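You operate a simulated robot arm through the tools that you are given. There is no shell and no other tool. Be economical: measure what you need, move in short steps, check, and stop when the job is done.

You are at the controls of a simulated robot arm. One attempt, no reset.

Task
Wash the stained mug with soap and stand it on the dish rack.
Fine: one squirt into the mug; set the mixer knob to warm before you rinse; empty it into the sink; use the rack's flat side; tap off; spill nothing.

It is judged by the outcome, as a careful person would: the job done as asked, and still so three seconds after it is handed in. It fails if anything else is knocked over, pushed out of place, dropped, spilled or broken.

Robot
A 6-joint arm with a two-finger parallel gripper, fixed in place. Base frame: the origin is at the foot of the arm, x ahead of it, y to its left, z up; the work surface is at about z = 888. Readings come in mm, rad, newtons and seconds.
With the tool pointing down near the work surface it reaches from about 320 to 700 mm from the base axis. Its first joint turns from -2.897 to 2.897 rad. Payload 4.1 kg.
Tool frame: the origin (TCP) lies between the finger pads and is the grasp point; the fingertips stand 23 mm ahead of it; z points along the fingers, y is the line along which they close. Largest opening 94 mm; finger width 38, thickness 10; the body of the gripper, 54 by 96 mm, starts 39 mm behind the TCP.
Orientation is that of the tool frame in the base frame, as a unit quaternion [w, x, y, z]. With the fingers straight down and closing along the base's y, the tool's x points along the base's -x, its y along +y and its z along -z.

Tools
- The arm moves only by the tool servo_tool. Its argument "motion" is a list of rows, each a list of 7 numbers: the shift along the base's x, y, z in mm, then the turn, a rotation vector about the base's x, y, z in rad, then the finger opening in mm, from 0 to 94. In form: [[tx, ty, tz, ax, ay, az, fingers], ...]. A call has 1 to 12 rows; each row is the pose to reach, as a shift and turn from the pose commanded when the call began. Each row takes 0.2 s and may step no farther than 50 mm and 0.15 rad from the row before; otherwise, or with a gripper value out of range, the whole call is refused. Where a pose cannot be reached the arm comes as near as it can. A force on the tool above 40 N (or 10 N above the force at the start of the call, whichever is more), or a blocked arm, ends the call early, and 0.2 s more pass. The fingers move at their own pace (about 45 mm/s each) and stop on an object; they squeeze with about 34 N. The grip force told is the motor's: it shows also when the fingers shut on nothing. Time passes only in rows, and 0.2 s behind the last, so rows that repeat a pose let the fingers close. It gives the time, the measured TCP pose, the force on the tool (base axes), the opening and the grip force at its end, in the units of the frame above (readings bear some noise).
- Cameras (640 x 400 px; columns grow to the right, rows downward): "scene" is fixed at [411.5, -493.5, 1547]; the picture's right is [0.98, 0.19, 0.00], its down [0.07, -0.38, -0.92] and it looks along [-0.17, 0.90, -0.39] (base axes); focal length 321 px, centre (320, 200). "wrist" rides on the gripper at [-39, 0, -44] in the tool frame; the picture's right is [0.00, -1.00, 0.00], its down [0.97, 0.00, -0.24] and it looks along [0.24, 0.00, 0.97] (tool axes); focal length 218 px, centre (320, 200). There is no depth. A picture from a camera that has moved, and an enlarged one, comes with that camera's place and axes in the base frame and with its lens. The place of the scene camera against the robot may be out by one fixed shift of up to 25 mm in any direction.
- get_image(camera): a new picture of that camera. It takes no simulated time.
- lift_body(by): slides the trunk up (or, below 0, down) by that many mm; the arm rides with it, the base frame stays. It gives what a move gives, with no picture.
- zoom(camera, box): a new picture of the part [left, top, right, bottom] of that camera's present view, enlarged. It takes no simulated time.
- close_job(): hands the job in; it is judged then, once.

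Go step by step. Nothing tells you positions but the pictures and the camera data: compare them with the known pose of the tool, close in by small moves and look again before you grip or let go. The budget is 120 turns and 64 pictures, counting those below and the enlarged ones. Unless the task says otherwise, let go and move clear before handing in, and close with one line.

The tools are called after "Call:" as a command line: name --pt "numbers of a row" for each row, then --argument value for the rest, lists and objects as JSON in quotes. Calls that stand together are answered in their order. servo_tool: Moves the arm, as the interface text tells. Its arguments: {"type":"object","properties":{"motion":{"type":"array","items":{"type":"array","items":{"type":"number"}}}},"required":["motion"]} The other tools are called the same way: lift_body (by) slides the trunk up or down; get_image (camera) takes a picture; zoom (camera, box) takes an enlarged picture of a part of a camera's view; close_job () hands the job in.

At the start:

```text
t: 0.0
ee_pos: [86.7, 284.7, 1322.3]
tcp_rot: [0.0, -0.001, 1.0, 0.0]
contact_force: [-0.5, -1.0, -0.5]
grip_width: 94.1
finger_force: 0.0
trunk travel left (down, up): [-525.0, 65.0]
```

scene: 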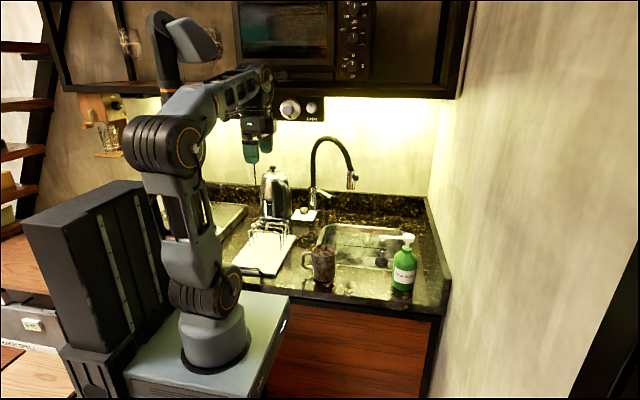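
wrist: 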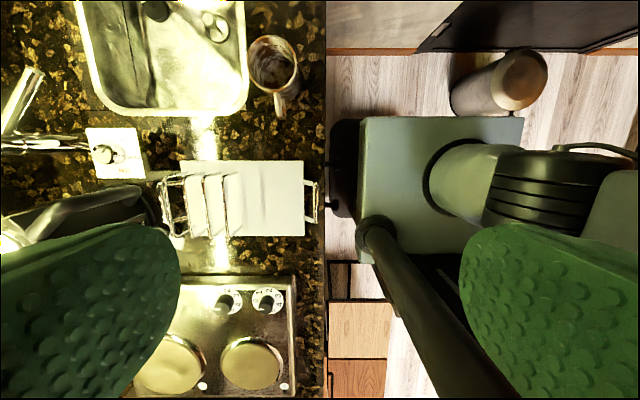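

I see the robot with the counter on its left (+y): rack, mug, sink, faucet, mixer knob plate and a green soap pump. I'll enlarge the key areas first.

Call:
zoom --camera "scene" --box '[290, 120, 450, 220]'

Call:
zoom --camera "scene" --box '[210, 200, 450, 350]'

Call:
zoom --camera "wrist" --box '[0, 0, 330, 250]'

```text
4.00 times, centred on (370, 170) of scene
camera zoom: at [411.5, -493.5, 1547.0], right [0.98, 0.19, 0.0], down [0.07, -0.38, -0.92], along [-0.17, 0.9, -0.39], focal length 1283 px, centre (120, 320)
```

zoom: 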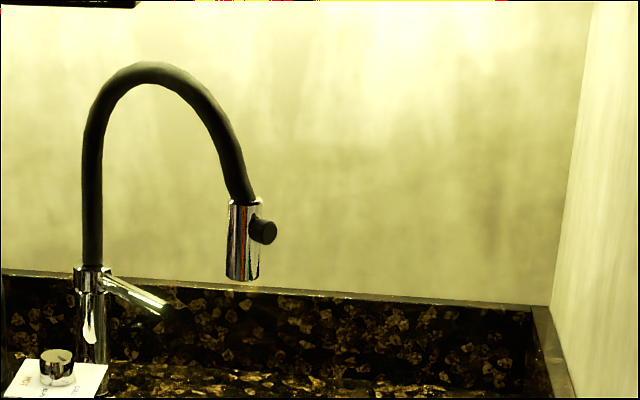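

```text
2.67 times, centred on (330, 275) of scene
camera zoom: at [411.5, -493.5, 1547.0], right [0.98, 0.19, 0.0], down [0.07, -0.38, -0.92], along [-0.17, 0.9, -0.39], focal length 855 px, centre (293, 0)
```

zoom: 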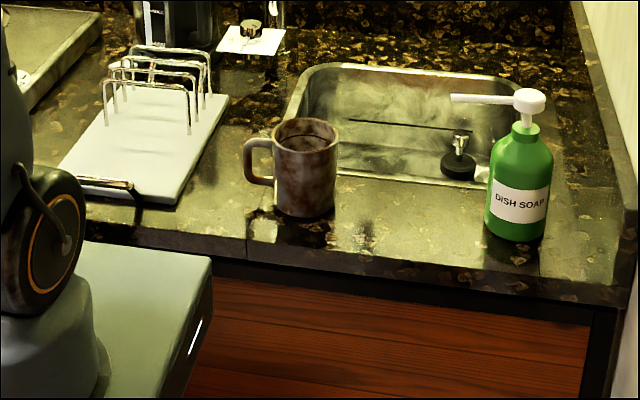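

```text
1.60 times, centred on (165, 125) of wrist
camera zoom: at [125.0, 284.4, 1364.6], right [0.0, -1.0, 0.0], down [-0.97, 0.0, 0.24], along [-0.24, 0.0, -0.97], focal length 349 px, centre (568, 320)
```

zoom: 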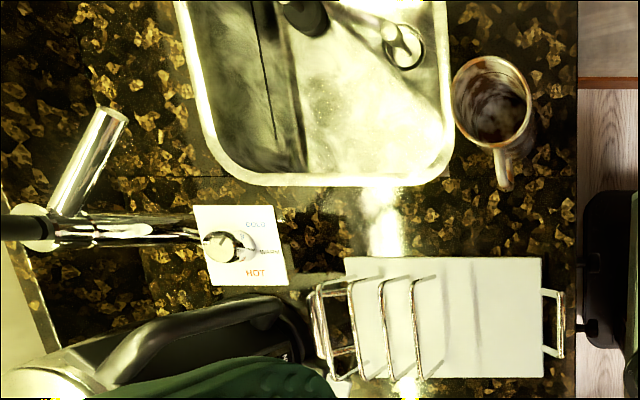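

The mug is at about (250, 360), the rack's flat part around (17, 390), the mixer knob near (110, 720), and the sink spans x>190, y>435. I'll move over to the sink for a better look.

Call:
servo_tool --pt "45 0 0 0 0 0 94" --pt "90 0 0 0 0 0 94" --pt "135 0 0 0 0 0 94" --pt "180 0 0 0 0 0 94" --pt "225 0 0 0 0 0 94" --pt "270 20 0 0 0 0 94"

Call:
get_image --camera "wrist"

Call:
get_image --camera "scene"

```text
t: 1.4
ee_pos: [357.4, 304.7, 1318.9]
tcp_rot: [0.0, 0.001, 1.0, 0.001]
contact_force: [0.1, 0.1, 0.2]
grip_width: 94.0
finger_force: 0.0
trunk travel left (down, up): [-525.0, 65.0]
```

```text
58 pictures are left
camera wrist: at [396.5, 305.5, 1363.2], right [0.0, -1.0, 0.0], down [-0.97, 0.0, 0.24], along [-0.24, 0.0, -0.97], focal length 218 px, centre (320, 200)
```

wrist: 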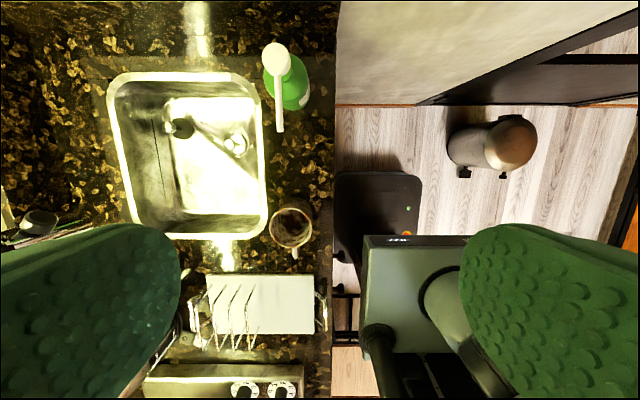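

```text
57 pictures are left
```

scene: 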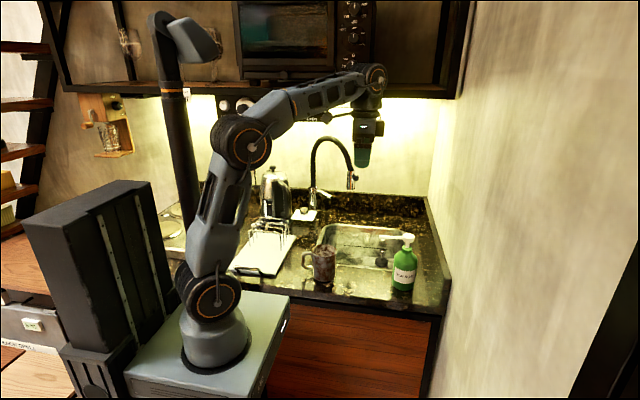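

The soap nozzle points toward −x with its tip near (417, 360), so the mug can stand beneath it on the front strip. Next I'll turn the tool to look at the faucet.

Call:
servo_tool --pt "0 0 0 0 0 0.14 94" --pt "-10 0 0 0 0 0.28 94" --pt "-20 0 0 0 0 0.42 94" --pt "-30 0 0 0 0 0.56 94" --pt "-40 0 0 0 0 0.7 94" --pt "-50 0 0 0 0 0.84 94" --pt "-60 0 0 0 0 0.98 94" --pt "-60 0 0 0 0 1.12 94" --pt "-60 0 0 0 0 1.26 94" --pt "-60 0 0 0 0 1.4 94" --pt "-60 0 0 0 0 1.54 94" --pt "-60 0 0 0 0 1.57 94"

Call:
servo_tool --pt "0 0 0 0.14 0 0 94" --pt "0 0 0 0.28 0 0 94" --pt "0 0 0 0.42 0 0 94" --pt "0 0 -10 0.56 0 0 94" --pt "0 0 -20 0.7 0 0 94" --pt "0 0 -30 0.84 0 0 94" --pt "0 0 -40 0.98 0 0 94" --pt "0 0 -50 1.1 0 0 94"

Call:
get_image --camera "wrist"

```text
t: 4.0
ee_pos: [296.0, 304.9, 1322.1]
tcp_rot: [0.0, -0.707, 0.707, 0.0]
contact_force: [0.4, -0.3, 0.6]
grip_width: 93.8
finger_force: 0.0
trunk travel left (down, up): [-525.0, 65.0]
```

```text
t: 5.8
ee_pos: [296.0, 305.5, 1272.5]
tcp_rot: [0.37, -0.602, 0.603, 0.37]
contact_force: [-0.1, -0.4, -0.5]
grip_width: 93.7
finger_force: 0.2
trunk travel left (down, up): [-525.0, 65.0]
```

```text
56 pictures are left
camera wrist: at [296.0, 282.6, 1325.6], right [1.0, 0.0, 0.0], down [0.0, -0.65, -0.76], along [0.0, 0.76, -0.65], focal length 218 px, centre (320, 200)
```

wrist: 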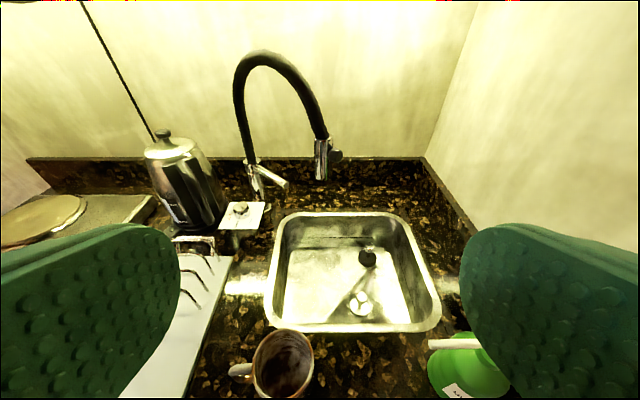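

From triangulation: the mixer panel is raised (~(111, 645, 987)), lever tip ~(223, 662, 1044), spout outlet ~(299, 660, 1065). I'll enlarge the mixer and the mug and soap.

Call:
zoom --camera "wrist" --box '[200, 140, 360, 240]'

Call:
zoom --camera "wrist" --box '[200, 275, 400, 400]'

```text
4.00 times, centred on (280, 190) of wrist
camera zoom: at [296.0, 282.6, 1325.6], right [1.0, 0.0, 0.0], down [0.0, -0.65, -0.76], along [0.0, 0.76, -0.65], focal length 873 px, centre (480, 240)
```

zoom: 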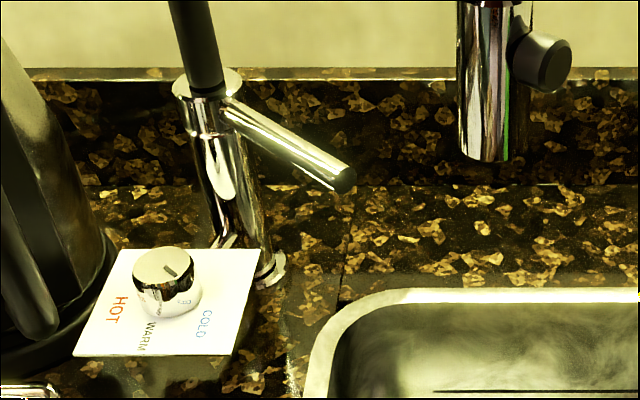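

```text
3.20 times, centred on (300, 338) of wrist
camera zoom: at [296.0, 282.6, 1325.6], right [1.0, 0.0, 0.0], down [0.0, -0.65, -0.76], along [0.0, 0.76, -0.65], focal length 698 px, centre (384, -240)
```

zoom: 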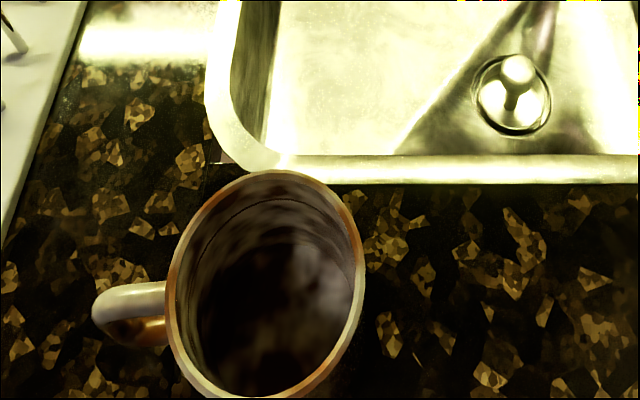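

The knob panel has HOT, WARM and COLD labels; I need to see its pointer from above. I'll bring the tool back to pointing down and move near the knob.

Call:
servo_tool --pt "-20 30 0 -0.14 0 0 60" --pt "-40 60 0 -0.28 0 0 60" --pt "-60 90 0 -0.42 0 0 60" --pt "-80 120 0 -0.56 0 0 60" --pt "-100 150 0 -0.7 0 0 60" --pt "-120 180 0 -0.84 0 0 60" --pt "-140 210 0 -0.98 0 0 60" --pt "-160 240 0 -1.1 0 0 60" --pt "-180 270 -20 -1.1 0 0 60" --pt "-185 280 -60 -1.1 0 0 60"

Call:
get_image --camera "wrist"

Call:
get_image --camera "scene"

```text
t: 7.8
ee_pos: [123.6, 481.2, 1234.3]
tcp_rot: [0.027, -0.699, 0.714, 0.019]
contact_force: [0.1, 1.0, -1.5]
grip_width: 60.1
finger_force: 0.1
out of reach, approached as far as the arm can: row 9
trunk travel left (down, up): [-525.0, 65.0]
stopped in row 9: the arm was blocked; the commanded pose is now the measured one
```

```text
53 pictures are left
camera wrist: at [123.2, 517.2, 1280.4], right [1.0, -0.02, 0.01], down [-0.02, -0.98, 0.18], along [0.01, -0.18, -0.98], focal length 218 px, centre (320, 200)
```

wrist: 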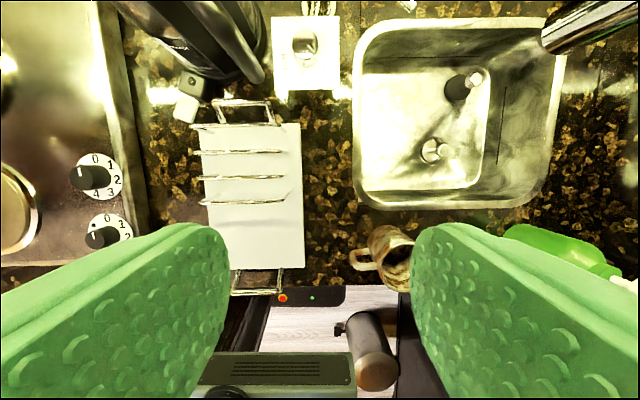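

```text
52 pictures are left
```

scene: 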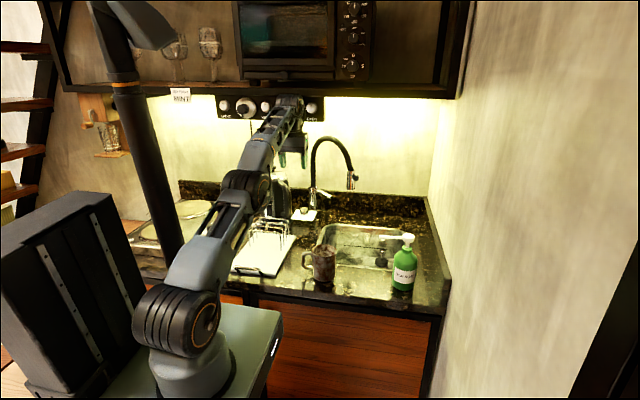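

At this height the reach is short, so I'll go lower first and then forward toward the panel.

Call:
servo_tool --pt "-5 0 -40 -0.055 0 0 60" --pt "-10 0 -80 -0.055 0 0 60" --pt "-12 10 -115 -0.055 0 0 60" --pt "-12 50 -120 -0.055 0 0 60" --pt "-12 85 -125 -0.055 0 0 60" --pt "-12 110 -130 -0.055 0 0 60"

Call:
get_image --camera "wrist"

```text
t: 8.4
ee_pos: [55.1, 500.8, 1178.4]
tcp_rot: [0.015, 0.728, -0.685, 0.024]
contact_force: [0.4, -7.7, 6.1]
grip_width: 60.0
finger_force: 0.1
out of reach, approached as far as the arm can: row 1
trunk travel left (down, up): [-525.0, 65.0]
stopped in row 3: the arm was blocked; the commanded pose is now the measured one
```

```text
51 pictures are left
camera wrist: at [52.6, 542.0, 1219.7], right [1.0, 0.06, 0.01], down [0.05, -0.95, 0.29], along [0.03, -0.29, -0.96], focal length 218 px, centre (320, 200)
```

wrist: 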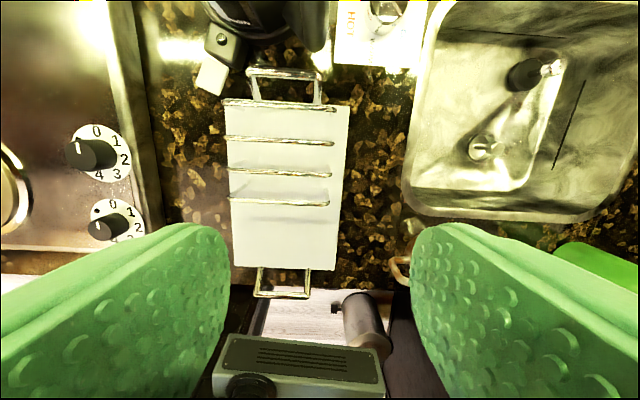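

The arm drifted sideways and was blocked; let me look before moving further.

Call:
zoom --camera "scene" --box '[130, 60, 370, 210]'

```text
2.67 times, centred on (250, 135) of scene
camera zoom: at [411.5, -493.5, 1547.0], right [0.98, 0.19, 0.0], down [0.07, -0.38, -0.92], along [-0.17, 0.9, -0.39], focal length 855 px, centre (507, 373)
```

zoom: 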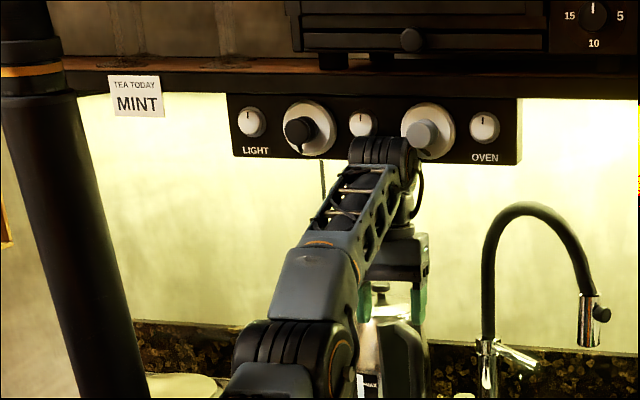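

The arm was simply stretched out near its limit. I'll pull back, re-centre, and raise the trunk to gain reach.

Call:
servo_tool --pt "10 -40 0 0 0 0 60" --pt "25 -80 0 0 0 0 60" --pt "40 -90 -40 0 0 0 60" --pt "55 -90 -80 0 0 0 60" --pt "55 -90 -120 0 0 0 60"

Call:
lift_body --by 60

```text
t: 8.7
ee_pos: [-10.1, 537.1, 1120.9]
tcp_rot: [0.064, 0.756, -0.647, 0.075]
contact_force: [-1.7, -10.8, 15.4]
grip_width: 59.8
finger_force: 0.0
trunk travel left (down, up): [-525.0, 65.0]
stopped in row 1: the arm was blocked; the commanded pose is now the measured one
```

```text
t: 9.1
ee_pos: [29.7, 652.5, 1065.6]
tcp_rot: [0.098, 0.74, -0.659, 0.097]
contact_force: [-0.3, 1.4, -3.9]
grip_width: 60.1
finger_force: 0.1
trunk travel left (down, up): [-529.0, 61.0]
stopped: the arm was blocked; the commanded pose is now the measured one
```

The arm is moving oddly forward and down, close to the kettle. I must look right away.

Call:
get_image --camera "scene"

Call:
get_image --camera "wrist"

```text
49 pictures are left
```

scene: 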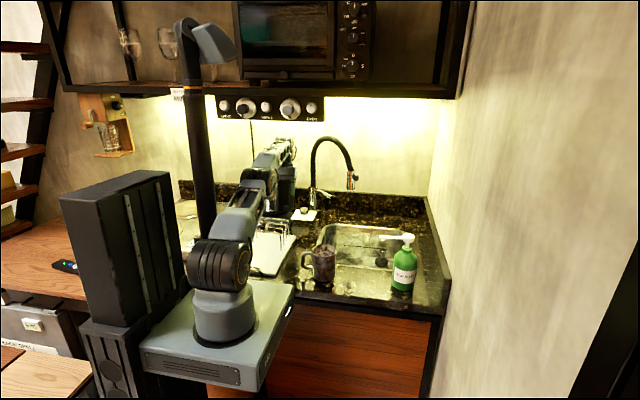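

```text
48 pictures are left
camera wrist: at [25.2, 701.9, 1096.7], right [0.99, 0.11, -0.02], down [0.11, -0.86, 0.5], along [0.04, -0.49, -0.87], focal length 218 px, centre (320, 200)
```

wrist: 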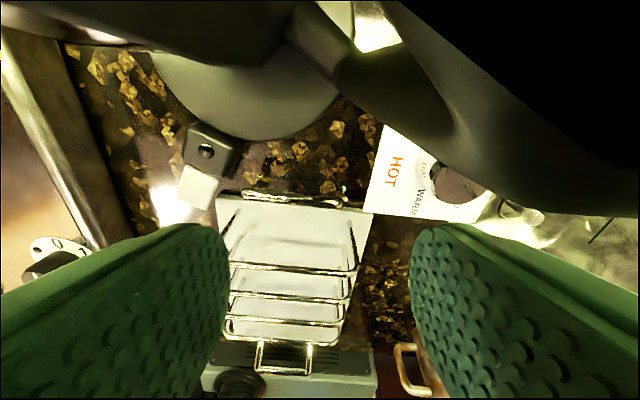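

The hand has swung in right beside the kettle. I'll retract gently the way it came: back (−y) and up.

Call:
servo_tool --pt "-3 -15 8 0 0 0 60"

Call:
get_image --camera "scene"

```text
t: 9.6
ee_pos: [25.0, 567.7, 1137.9]
tcp_rot: [0.025, 0.746, -0.665, 0.029]
contact_force: [-0.5, -3.3, 0.7]
grip_width: 60.3
finger_force: 0.0
trunk travel left (down, up): [-529.0, 61.0]
stopped in row 1: the arm was blocked; the commanded pose is now the measured one
```

```text
47 pictures are left
```

scene: 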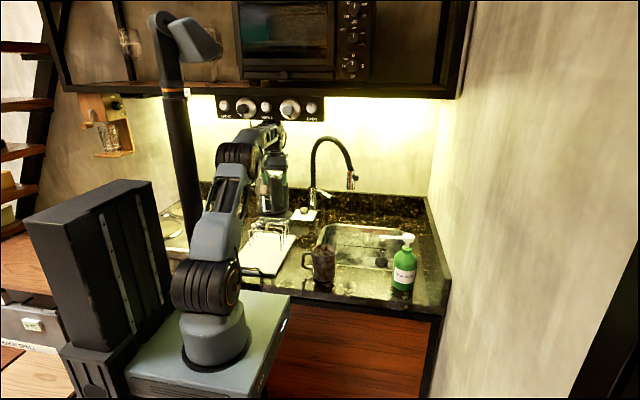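

The robot base has settled back to its place, and the kettle still appears upright. I'll keep pulling back clear of the wall fixtures.

Call:
servo_tool --pt "10 -20 0 0 0 0 60" --pt "20 -40 0 0 0 0 60" --pt "30 -70 0 0 0 0 60" --pt "40 -100 0 0 0 0 60" --pt "60 -140 0 0 0 0 60" --pt "80 -180 0 0 0 0 60"

Call:
get_image --camera "scene"

Call:
get_image --camera "wrist"

```text
t: 10.9
ee_pos: [105.6, 399.2, 1137.9]
tcp_rot: [0.024, 0.746, -0.665, 0.028]
contact_force: [-1.0, 0.4, 0.6]
grip_width: 59.9
finger_force: 0.1
trunk travel left (down, up): [-529.0, 61.0]
```

```text
46 pictures are left
```

scene: 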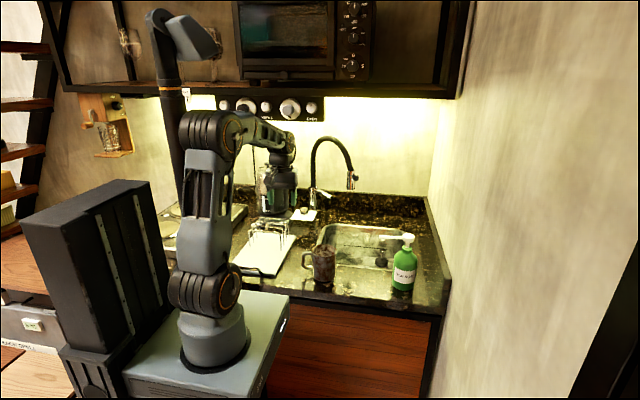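

```text
45 pictures are left
camera wrist: at [100.9, 440.6, 1177.3], right [0.99, 0.11, 0.0], down [0.11, -0.94, 0.31], along [0.04, -0.31, -0.95], focal length 218 px, centre (320, 200)
```

wrist: 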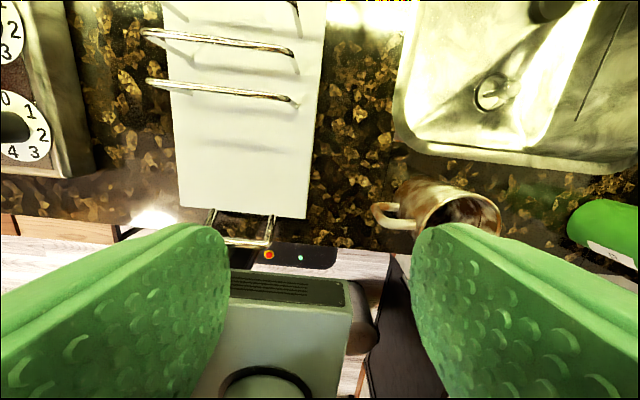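

All objects are still in place and the arm is free again. I'll go low first (below the hood), then forward at low height to see the knob.

Call:
servo_tool --pt "0 0 -35 0.03 0 -0.05 60" --pt "0 0 -70 0.06 0 -0.11 60" --pt "5 40 -70 0.06 0 -0.11 60" --pt "5 80 -70 0.06 0 -0.11 60" --pt "5 120 -70 0.06 0 -0.11 60" --pt "5 150 -70 0.06 0 -0.11 60"

Call:
get_image --camera "wrist"

```text
t: 12.3
ee_pos: [109.5, 550.6, 1065.2]
tcp_rot: [0.004, 0.709, -0.705, 0.008]
contact_force: [0.1, 0.6, 0.4]
grip_width: 60.2
finger_force: 0.1
trunk travel left (down, up): [-529.0, 61.0]
```

```text
44 pictures are left
camera wrist: at [109.2, 589.6, 1107.9], right [1.0, 0.0, 0.0], down [0.0, -0.97, 0.26], along [0.01, -0.26, -0.97], focal length 218 px, centre (320, 200)
```

wrist: 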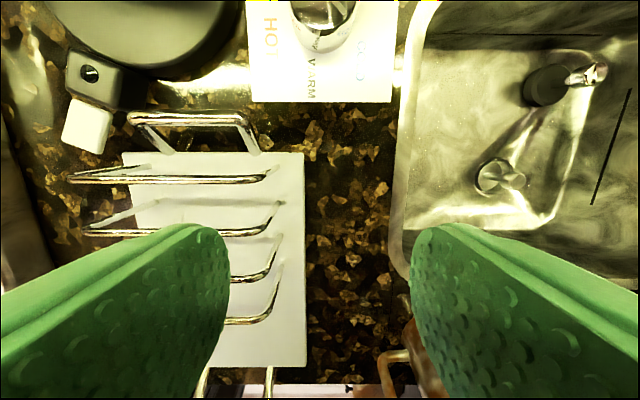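

The panel plate is at about z=960 with the knob above it. I'll go 45 mm further for a clear look at the pointer.

Call:
servo_tool --pt "0 25 0 0 0 0 60" --pt "0 45 0 0 0 0 60"

Call:
zoom --camera "wrist" --box '[180, 0, 460, 175]'

```text
t: 12.9
ee_pos: [110.1, 593.8, 1066.5]
tcp_rot: [0.005, 0.709, -0.705, 0.007]
contact_force: [0.6, -0.1, 0.2]
grip_width: 59.9
finger_force: 0.1
trunk travel left (down, up): [-529.0, 61.0]
```

```text
2.29 times, centred on (320, 88) of wrist
camera zoom: at [109.3, 633.9, 1108.4], right [1.0, 0.0, 0.0], down [0.0, -0.97, 0.26], along [0.01, -0.26, -0.97], focal length 499 px, centre (320, 457)
```

zoom: 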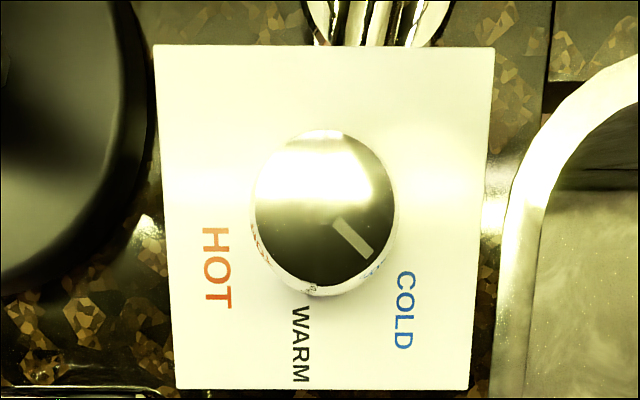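

The pointer is at COLD (about −45°), and WARM is at about −101°, so the knob needs about 57° clockwise. Before descending I'll check the clearance to the kettle.

Call:
zoom --camera "scene" --box '[240, 130, 368, 210]'

Call:
get_image --camera "wrist"

```text
5.00 times, centred on (304, 170) of scene
camera zoom: at [411.5, -493.5, 1547.0], right [0.98, 0.19, 0.0], down [0.07, -0.38, -0.92], along [-0.17, 0.9, -0.39], focal length 1604 px, centre (400, 350)
```

zoom: 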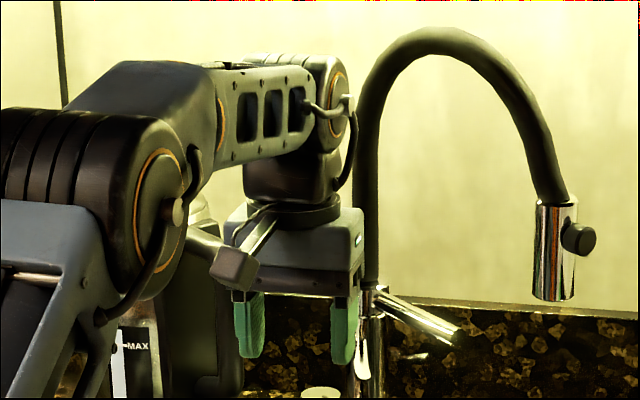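

```text
41 pictures are left
camera wrist: at [109.3, 633.9, 1108.4], right [1.0, 0.0, 0.0], down [0.0, -0.97, 0.26], along [0.01, -0.26, -0.97], focal length 218 px, centre (320, 200)
```

wrist: 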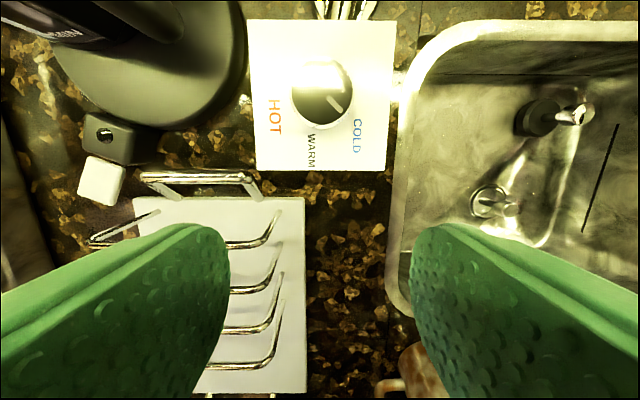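

Something dark pokes out near the gripper in the scene view, so I want an unobstructed look at the kettle. I'll back off and to the right.

Call:
servo_tool --pt "0 -40 0 0 0 0 60" --pt "20 -80 0 0 0 0 60" --pt "60 -120 0 0 0 0 60" --pt "105 -150 0 0 0 0 60" --pt "150 -180 0 0 0 0 60" --pt "195 -210 0 0 0 0 60" --pt "240 -230 0 0 0 0 60"

Call:
zoom --camera "scene" --box '[220, 130, 348, 210]'

Call:
get_image --camera "scene"

```text
refused: row 3 steps farther than a row can; nothing moved
```

```text
5.00 times, centred on (284, 170) of scene
camera zoom: at [411.5, -493.5, 1547.0], right [0.98, 0.19, 0.0], down [0.07, -0.38, -0.92], along [-0.17, 0.9, -0.39], focal length 1604 px, centre (500, 350)
```

zoom: 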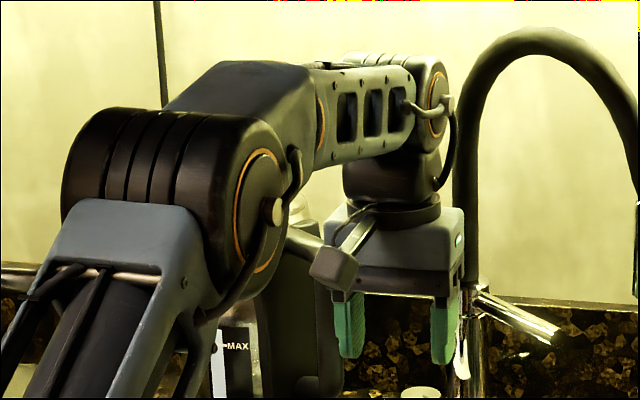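

```text
39 pictures are left
```

scene: 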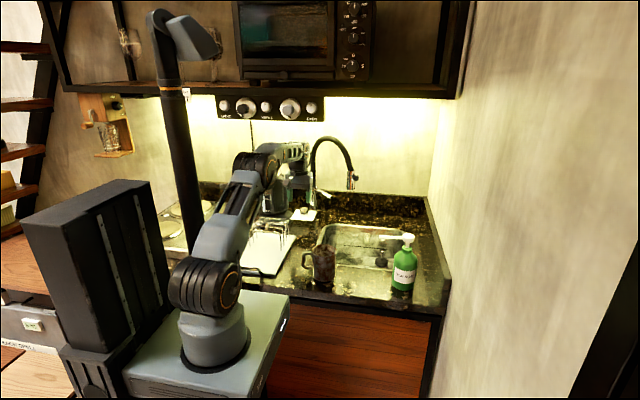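

I still can't tell what that block belongs to; moving the arm clear in smaller steps.

Call:
servo_tool --pt "0 -40 0 0 0 0 60" --pt "15 -80 0 0 0 0 60" --pt "45 -115 0 0 0 0 60" --pt "80 -145 0 0 0 0 60" --pt "115 -175 0 0 0 0 60" --pt "150 -205 0 0 0 0 60" --pt "190 -230 0 0 0 0 60"

Call:
zoom --camera "scene" --box '[220, 130, 380, 230]'

```text
t: 14.6
ee_pos: [301.3, 364.2, 1067.5]
tcp_rot: [0.005, 0.709, -0.705, 0.007]
contact_force: [0.3, 0.3, 0.0]
grip_width: 59.9
finger_force: 0.0
trunk travel left (down, up): [-529.0, 61.0]
```

```text
4.00 times, centred on (300, 180) of scene
camera zoom: at [411.5, -493.5, 1547.0], right [0.98, 0.19, 0.0], down [0.07, -0.38, -0.92], along [-0.17, 0.9, -0.39], focal length 1283 px, centre (400, 280)
```

zoom: 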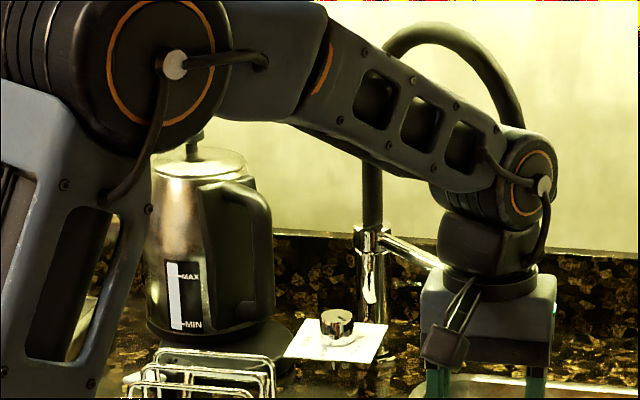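

The dark block is just part of the gripper, and the kettle stands in place with its handle at x≲45. The knob at (111, 658) is clear, so I'll return above it.

Call:
servo_tool --pt "-40 25 0 0 0 0 60" --pt "-75 55 0 0 0 0 60" --pt "-110 85 0 0 0 0 60" --pt "-145 115 0 0 0 0 60" --pt "-175 150 0 0 0 0 60" --pt "-190 190 0 0 0 0 60" --pt "-190 230 0 -0.01 0 0 60" --pt "-190 265 -10 -0.01 0 0 60" --pt "-190 292 -20 -0.01 0 0 60" --pt "-190 294 -30 -0.01 0 0 60"

Call:
get_image --camera "wrist"

Call:
zoom --camera "scene" --box '[240, 150, 368, 230]'

```text
t: 16.8
ee_pos: [108.4, 635.6, 1041.3]
tcp_rot: [0.008, 0.708, -0.706, 0.011]
contact_force: [0.2, 0.2, -0.7]
grip_width: 59.8
finger_force: 0.1
out of reach, approached as far as the arm can: row 9, 10
trunk travel left (down, up): [-529.0, 61.0]
```

```text
37 pictures are left
camera wrist: at [108.0, 674.0, 1083.7], right [1.0, 0.0, 0.0], down [0.0, -0.96, 0.27], along [0.01, -0.27, -0.96], focal length 218 px, centre (320, 200)
```

wrist: 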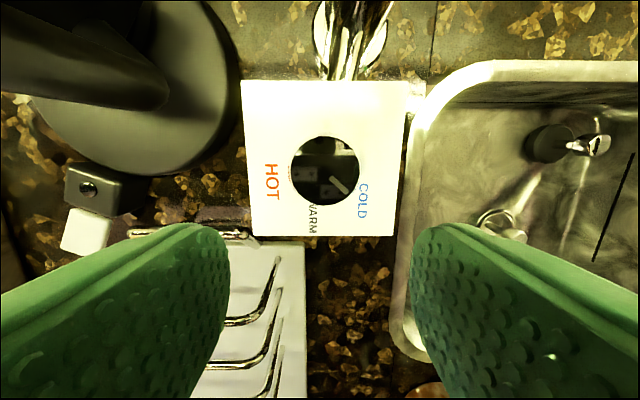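

```text
5.00 times, centred on (304, 190) of scene
camera zoom: at [411.5, -493.5, 1547.0], right [0.98, 0.19, 0.0], down [0.07, -0.38, -0.92], along [-0.17, 0.9, -0.39], focal length 1604 px, centre (400, 250)
```

zoom: 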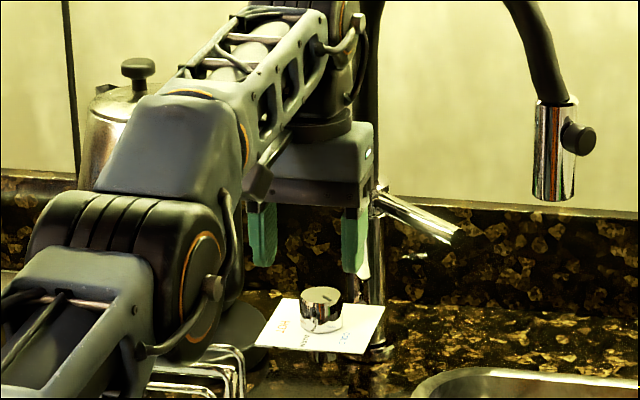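

Reach is limiting at this height. I'll drop 30 mm, then raise the trunk 50 mm for extra reach while keeping the hand low.

Call:
servo_tool --pt "1 -2 -15 0 0 0 60" --pt "2 -4 -30 0 0 0 60"

Call:
lift_body --by 50

Call:
servo_tool --pt "0 0 -20 0 0 0 60" --pt "1 10 -35 0 0 0 60" --pt "1 20 -40 0 0 0 60" --pt "1 26 -45 0 0 0 60"

Call:
get_image --camera "wrist"

```text
t: 17.4
ee_pos: [112.8, 637.6, 1013.2]
tcp_rot: [0.008, 0.709, -0.705, 0.012]
contact_force: [0.6, 1.0, -0.9]
grip_width: 60.1
finger_force: 0.0
out of reach, approached as far as the arm can: row 2
trunk travel left (down, up): [-529.0, 61.0]
```

```text
t: 18.3
ee_pos: [111.5, 637.0, 1063.1]
tcp_rot: [0.009, 0.709, -0.705, 0.013]
contact_force: [0.3, -0.2, -0.7]
grip_width: 60.1
finger_force: 0.0
trunk travel left (down, up): [-579.0, 11.0]
```

```text
t: 19.3
ee_pos: [110.0, 642.8, 1019.7]
tcp_rot: [0.008, 0.709, -0.705, 0.012]
contact_force: [-0.7, 1.5, -0.2]
grip_width: 59.8
finger_force: 0.1
out of reach, approached as far as the arm can: row 2, 3, 4
trunk travel left (down, up): [-579.0, 11.0]
```

```text
35 pictures are left
camera wrist: at [109.9, 683.1, 1061.8], right [1.0, 0.0, 0.0], down [0.0, -0.96, 0.27], along [0.01, -0.27, -0.96], focal length 218 px, centre (320, 200)
```

wrist: 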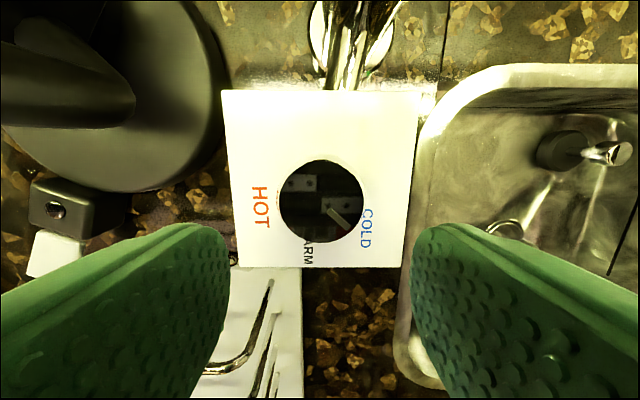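

Straight-down reach ends about 15 mm short. I'll tilt the tool slightly forward to gain the rest.

Call:
servo_tool --pt "0 0 0 0.08 0 0 60" --pt "0 0 0 0.15 0 0 60" --pt "0 0 0 0.15 0 0 60"

```text
t: 20.1
ee_pos: [112.7, 667.1, 1021.3]
tcp_rot: [-0.044, 0.708, -0.704, -0.041]
contact_force: [0.1, -1.0, 0.5]
grip_width: 60.1
finger_force: 0.1
out of reach, approached as far as the arm can: row 1, 2, 3
trunk travel left (down, up): [-579.0, 11.0]
```

Good: now it reaches past the knob. I'll lower onto it, centred at y≈659.

Call:
servo_tool --pt "-1 -8 -12 0.15 0 0 60" --pt "-1 -9 -22 0.15 0 0 60" --pt "-1 -9 -27 0.15 0 0 60"

Call:
zoom --camera "scene" --box '[260, 170, 356, 230]'

Call:
get_image --camera "wrist"

```text
t: 20.9
ee_pos: [111.8, 659.1, 994.6]
tcp_rot: [-0.097, 0.703, -0.698, -0.095]
contact_force: [0.2, 0.0, -0.8]
grip_width: 59.7
finger_force: 0.1
out of reach, approached as far as the arm can: row 1, 2
trunk travel left (down, up): [-579.0, 11.0]
```

```text
6.67 times, centred on (308, 200) of scene
camera zoom: at [411.5, -493.5, 1547.0], right [0.98, 0.19, 0.0], down [0.07, -0.38, -0.92], along [-0.17, 0.9, -0.39], focal length 2138 px, centre (400, 200)
```

zoom: 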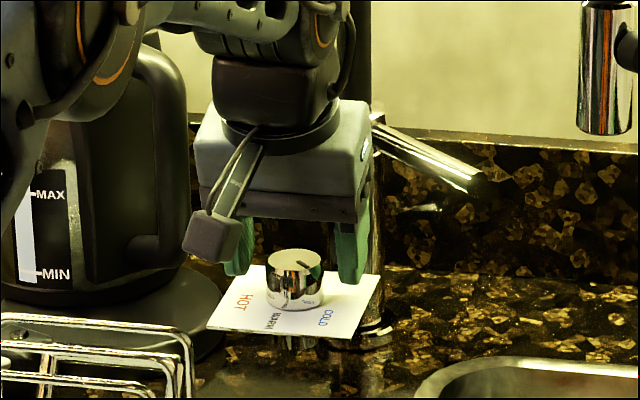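

```text
33 pictures are left
camera wrist: at [111.0, 684.8, 1046.7], right [1.0, 0.0, 0.01], down [0.0, -1.0, -0.03], along [0.01, 0.03, -1.0], focal length 218 px, centre (320, 200)
```

wrist: 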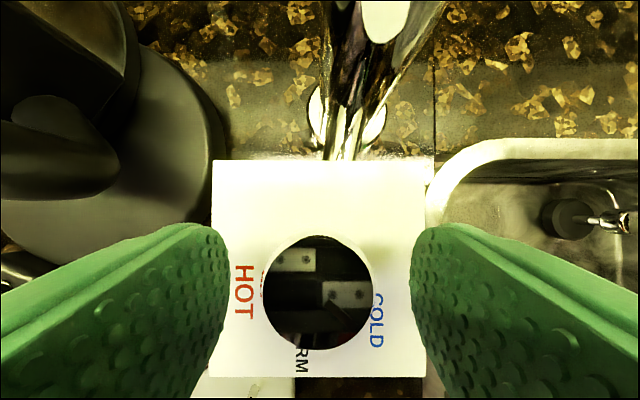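

The knob sits between the fingers at y≈658. I'll lower 8 mm more, then close on it.

Call:
servo_tool --pt "-1 -12 -32 0.15 0 0 60" --pt "-1 -13 -36 0.15 0 0 60" --pt "-1 -13 -36 0.15 0 0 40" --pt "-1 -13 -36 0.15 0 0 20" --pt "-1 -13 -36 0.15 0 0 20"

```text
t: 21.3
ee_pos: [111.4, 657.7, 984.6]
tcp_rot: [-0.161, 0.69, -0.688, -0.155]
contact_force: [-1.1, -5.7, 13.8]
grip_width: 60.3
finger_force: 0.2
trunk travel left (down, up): [-579.0, 11.0]
stopped in row 2: the force on the tool passed its limit (the readings are from after the stop); the commanded pose is now the measured one
```

I compounded the offset and touched the plate lightly. Easing up a little and restoring the smaller tilt.

Call:
servo_tool --pt "0 -2 8 0 0 0 60" --pt "0 -2 8 -0.1 0 0 60" --pt "0 -2 7 -0.18 0 0 60" --pt "0 -2 5 -0.18 0 0 60"

Call:
get_image --camera "wrist"

```text
t: 22.3
ee_pos: [110.5, 656.0, 985.3]
tcp_rot: [-0.095, 0.702, -0.7, -0.091]
contact_force: [-0.1, -1.2, 0.0]
grip_width: 60.1
finger_force: 0.0
trunk travel left (down, up): [-579.0, 11.0]
```

```text
32 pictures are left
camera wrist: at [110.1, 681.8, 1037.5], right [1.0, 0.0, 0.01], down [0.0, -1.0, -0.02], along [0.01, 0.02, -1.0], focal length 218 px, centre (320, 200)
```

wrist: 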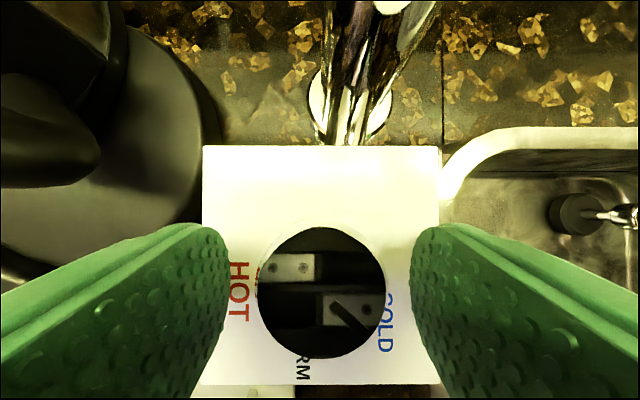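

The plate and knob are undisturbed and there is no contact. Closing on the knob now.

Call:
servo_tool --pt "0 0 0 0 0 0 45" --pt "0 0 0 0 0 0 35" --pt "0 0 0 0 0 0 28" --pt "0 0 0 0 0 0 25" --pt "0 0 0 0 0 0 25"

```text
t: 23.5
ee_pos: [110.3, 656.0, 986.7]
tcp_rot: [-0.094, 0.702, -0.7, -0.091]
contact_force: [2.4, 0.3, -0.1]
grip_width: 34.9
finger_force: 44.9
trunk travel left (down, up): [-579.0, 11.0]
```

Gripped (35 mm). Turning clockwise (seen from above) by about 0.98 rad toward WARM.

Call:
servo_tool --pt "0 0 0 0 0 -0.12 25" --pt "0 0 0 0 0 -0.24 25" --pt "0 0 0 0 0 -0.36 25" --pt "0 1 0 0 0 -0.48 25" --pt "-1 1 0 0 0 -0.6 25" --pt "-1 1 0 0 0 -0.72 25" --pt "-1 1 0 0 0 -0.84 25" --pt "-1 1 0 0 0 -0.96 25" --pt "-1 1 0 0 0 -0.98 25"

Call:
zoom --camera "wrist" --box '[200, 130, 456, 290]'

```text
t: 25.5
ee_pos: [108.1, 656.5, 985.5]
tcp_rot: [0.127, -0.287, 0.949, 0.035]
contact_force: [-13.8, 4.1, -2.7]
grip_width: 35.0
finger_force: 45.2
trunk travel left (down, up): [-579.0, 11.0]
```

```text
2.50 times, centred on (328, 210) of wrist
camera zoom: at [129.3, 672.2, 1037.6], right [0.56, -0.83, 0.01], down [-0.83, -0.56, -0.02], along [0.02, 0.01, -1.0], focal length 546 px, centre (300, 175)
```

zoom: 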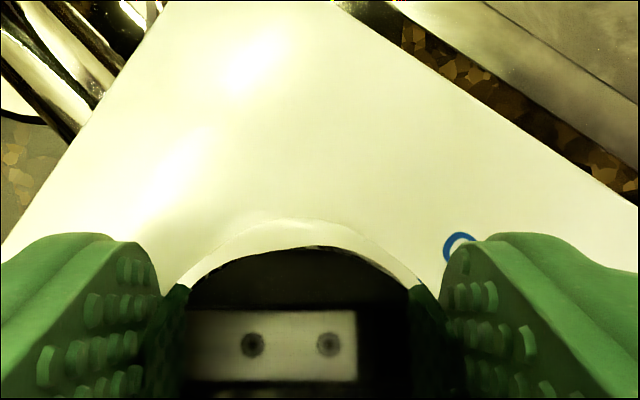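

Turned with the tool. Now I open and rise to check the pointer.

Call:
servo_tool --pt "1 0 0 0 0 0 40" --pt "2 0 0 0 0 0 60" --pt "2 0 10 0 0 0 60" --pt "2 -5 35 0 0 0 60" --pt "2 -25 60 0 0 0 60"

Call:
get_image --camera "wrist"

```text
t: 26.7
ee_pos: [112.6, 630.6, 1046.3]
tcp_rot: [0.126, -0.29, 0.948, 0.035]
contact_force: [0.7, -0.5, 0.3]
grip_width: 60.0
finger_force: 0.1
trunk travel left (down, up): [-579.0, 11.0]
```

```text
30 pictures are left
camera wrist: at [133.9, 645.5, 1098.1], right [0.56, -0.83, 0.01], down [-0.83, -0.56, -0.02], along [0.02, 0.01, -1.0], focal length 218 px, centre (320, 200)
```

wrist: 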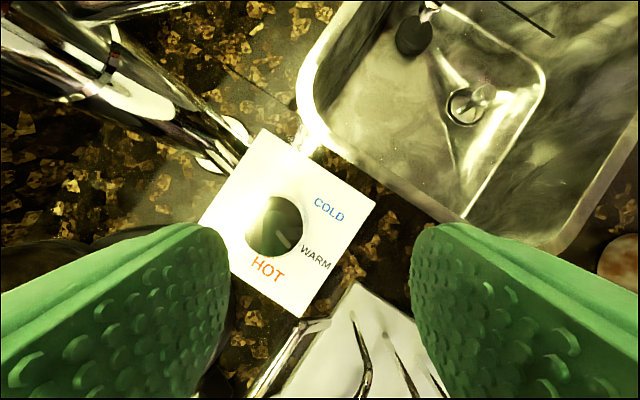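

The pointer now appears to aim at WARM; one enlarged check.

Call:
zoom --camera "wrist" --box '[200, 170, 360, 270]'

```text
4.00 times, centred on (280, 220) of wrist
camera zoom: at [133.9, 645.5, 1098.1], right [0.56, -0.83, 0.01], down [-0.83, -0.56, -0.02], along [0.02, 0.01, -1.0], focal length 873 px, centre (480, 120)
```

zoom: 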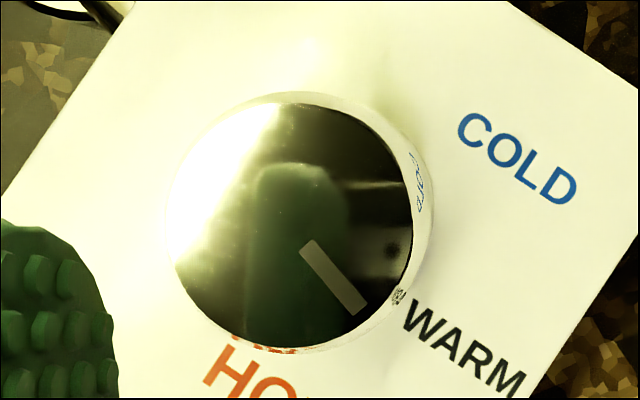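

The pointer is roughly 9° past WARM (toward HOT). I'll re-grip and turn it back a touch.

Call:
servo_tool --pt "0 20 -20 0 0 0 60" --pt "-1 27 -50 0 0 0 60" --pt "-1 27 -60 0 0 0 60" --pt "-1 27 -60 0 0 0 45" --pt "-1 27 -60 0 0 0 32" --pt "-1 27 -60 0 0 0 25" --pt "-1 27 -60 0 0 0 25" --pt "-1 27 -60 0 0 0.09 25" --pt "-1 27 -60 0 0 0.17 25" --pt "-1 27 -60 0 0 0.17 25"

Call:
servo_tool --pt "0 0 0 0 0 0 40" --pt "0 0 0 0 0 0 60" --pt "0 0 10 0 0 0 60" --pt "0 -5 35 0 0 0 60" --pt "0 -25 60 0 0 0 60"

Call:
zoom --camera "wrist" --box '[180, 150, 372, 270]'

```text
t: 28.9
ee_pos: [110.1, 659.8, 985.4]
tcp_rot: [0.122, -0.37, 0.92, 0.046]
contact_force: [-5.3, 3.7, -0.4]
grip_width: 35.4
finger_force: 44.9
trunk travel left (down, up): [-579.0, 11.0]
```

```text
t: 30.1
ee_pos: [110.8, 633.3, 1046.5]
tcp_rot: [0.123, -0.368, 0.92, 0.046]
contact_force: [0.1, 0.1, 0.2]
grip_width: 59.9
finger_force: 0.0
trunk travel left (down, up): [-579.0, 11.0]
```

```text
3.33 times, centred on (276, 210) of wrist
camera zoom: at [129.7, 651.1, 1098.2], right [0.69, -0.72, 0.01], down [-0.72, -0.69, -0.02], along [0.02, 0.01, -1.0], focal length 728 px, centre (467, 167)
```

zoom: 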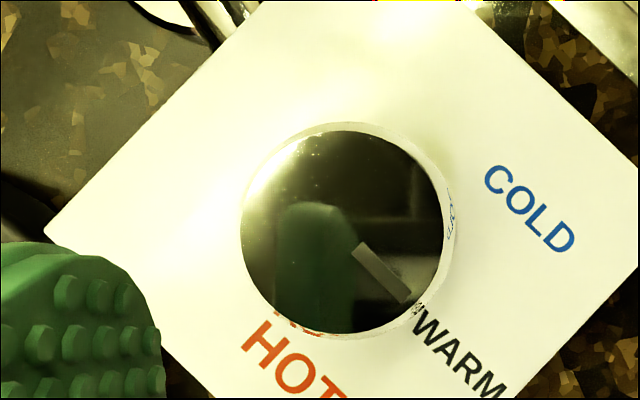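

Aligned to WARM. Now I'll retreat over the counter and turn the tool to face +x toward the mug's handle.

Call:
servo_tool --pt "0 -35 5 0 0 0 60" --pt "0 -75 15 0 0 -0.1 60" --pt "0 -115 25 0 0 -0.22 60" --pt "0 -155 30 0 0 -0.34 60" --pt "0 -195 30 0 0 -0.46 60" --pt "0 -235 30 0 0 -0.58 60" --pt "0 -260 30 0 0 -0.68 60" --pt "0 -270 30 0 0 -0.77 60"

Call:
servo_tool --pt "0 0 0 0 -0.14 0 60" --pt "0 0 -10 0 -0.28 0 60" --pt "0 0 -20 0 -0.42 0 60" --pt "0 0 -30 0 -0.56 0 60" --pt "0 0 -40 0 -0.68 0 60"

Call:
get_image --camera "wrist"

```text
t: 31.9
ee_pos: [109.9, 364.3, 1074.5]
tcp_rot: [0.132, 0.005, 0.991, -0.005]
contact_force: [0.5, 0.5, -0.4]
grip_width: 60.2
finger_force: 0.1
trunk travel left (down, up): [-579.0, 11.0]
```

```text
t: 33.1
ee_pos: [109.9, 364.3, 1035.8]
tcp_rot: [0.456, 0.005, 0.89, -0.002]
contact_force: [-0.1, -0.6, 0.5]
grip_width: 59.9
finger_force: 0.0
trunk travel left (down, up): [-579.0, 11.0]
```

```text
27 pictures are left
camera wrist: at [98.0, 363.7, 1092.8], right [-0.01, -1.0, 0.0], down [-0.76, 0.01, -0.65], along [0.65, -0.01, -0.76], focal length 218 px, centre (320, 200)
```

wrist: 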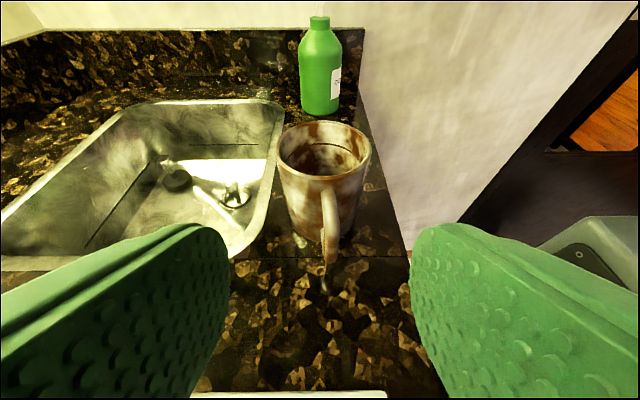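

The mug's handle points straight at the gripper, with its bar at about (181, 354, 940). I'll approach along the tool axis.

Call:
servo_tool --pt "10 -5 -30 0 0 0 60" --pt "22 -10 -61 0 0 0 50" --pt "22 -10 -61 0 0 0 50"

Call:
get_image --camera "wrist"

Call:
zoom --camera "scene" --box '[230, 200, 390, 300]'

```text
t: 33.9
ee_pos: [134.0, 354.6, 976.1]
tcp_rot: [0.455, 0.005, 0.89, -0.003]
contact_force: [0.0, -0.4, 0.1]
grip_width: 50.1
finger_force: 0.1
trunk travel left (down, up): [-579.0, 11.0]
```

```text
26 pictures are left
camera wrist: at [120.7, 354.2, 1032.3], right [-0.01, -1.0, 0.0], down [-0.76, 0.01, -0.65], along [0.65, -0.01, -0.76], focal length 218 px, centre (320, 200)
```

wrist: 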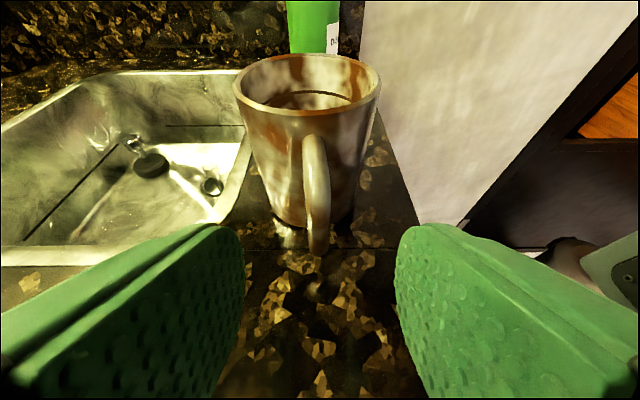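

```text
4.00 times, centred on (310, 250) of scene
camera zoom: at [411.5, -493.5, 1547.0], right [0.98, 0.19, 0.0], down [0.07, -0.38, -0.92], along [-0.17, 0.9, -0.39], focal length 1283 px, centre (360, 0)
```

zoom: 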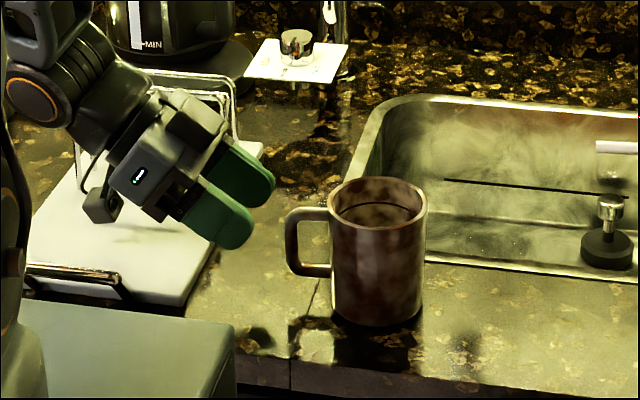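

The handle is centred between the fingers. I'll advance to about (186, 354, 941) and close on the handle.

Call:
servo_tool --pt "18 0 -12 0 0 0 50" --pt "36 0 -24 0 0 0 50" --pt "52 0 -35 0 0 0 50" --pt "52 0 -35 0 0 0 50"

Call:
zoom --camera "scene" --box '[260, 210, 356, 270]'

Call:
get_image --camera "wrist"

```text
t: 34.7
ee_pos: [175.8, 358.7, 948.9]
tcp_rot: [0.454, 0.005, 0.891, 0.005]
contact_force: [-3.9, -10.7, 24.8]
grip_width: 50.0
finger_force: 0.0
trunk travel left (down, up): [-579.0, 11.0]
stopped in row 3: the force on the tool passed its limit (the readings are from after the stop); the commanded pose is now the measured one
```

```text
6.67 times, centred on (308, 240) of scene
camera zoom: at [411.5, -493.5, 1547.0], right [0.98, 0.19, 0.0], down [0.07, -0.38, -0.92], along [-0.17, 0.9, -0.39], focal length 2138 px, centre (400, -67)
```

zoom: 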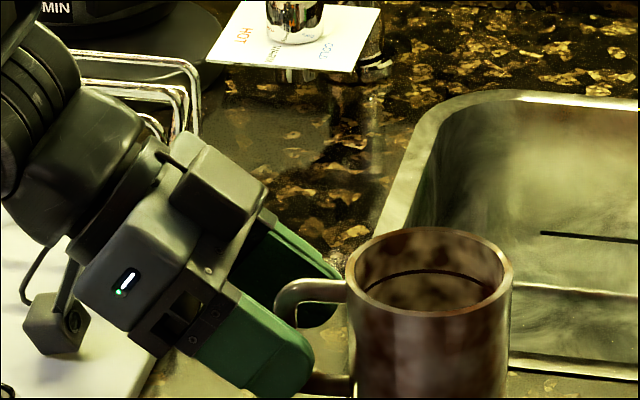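

```text
23 pictures are left
camera wrist: at [163.4, 357.4, 1005.8], right [-0.01, -1.0, -0.01], down [-0.77, 0.01, -0.64], along [0.64, 0.01, -0.77], focal length 218 px, centre (320, 200)
```

wrist: 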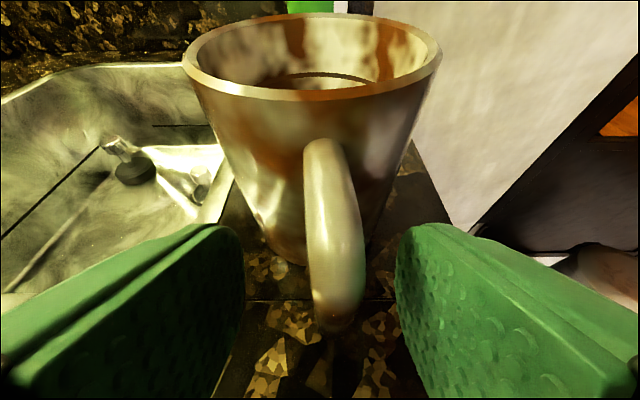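

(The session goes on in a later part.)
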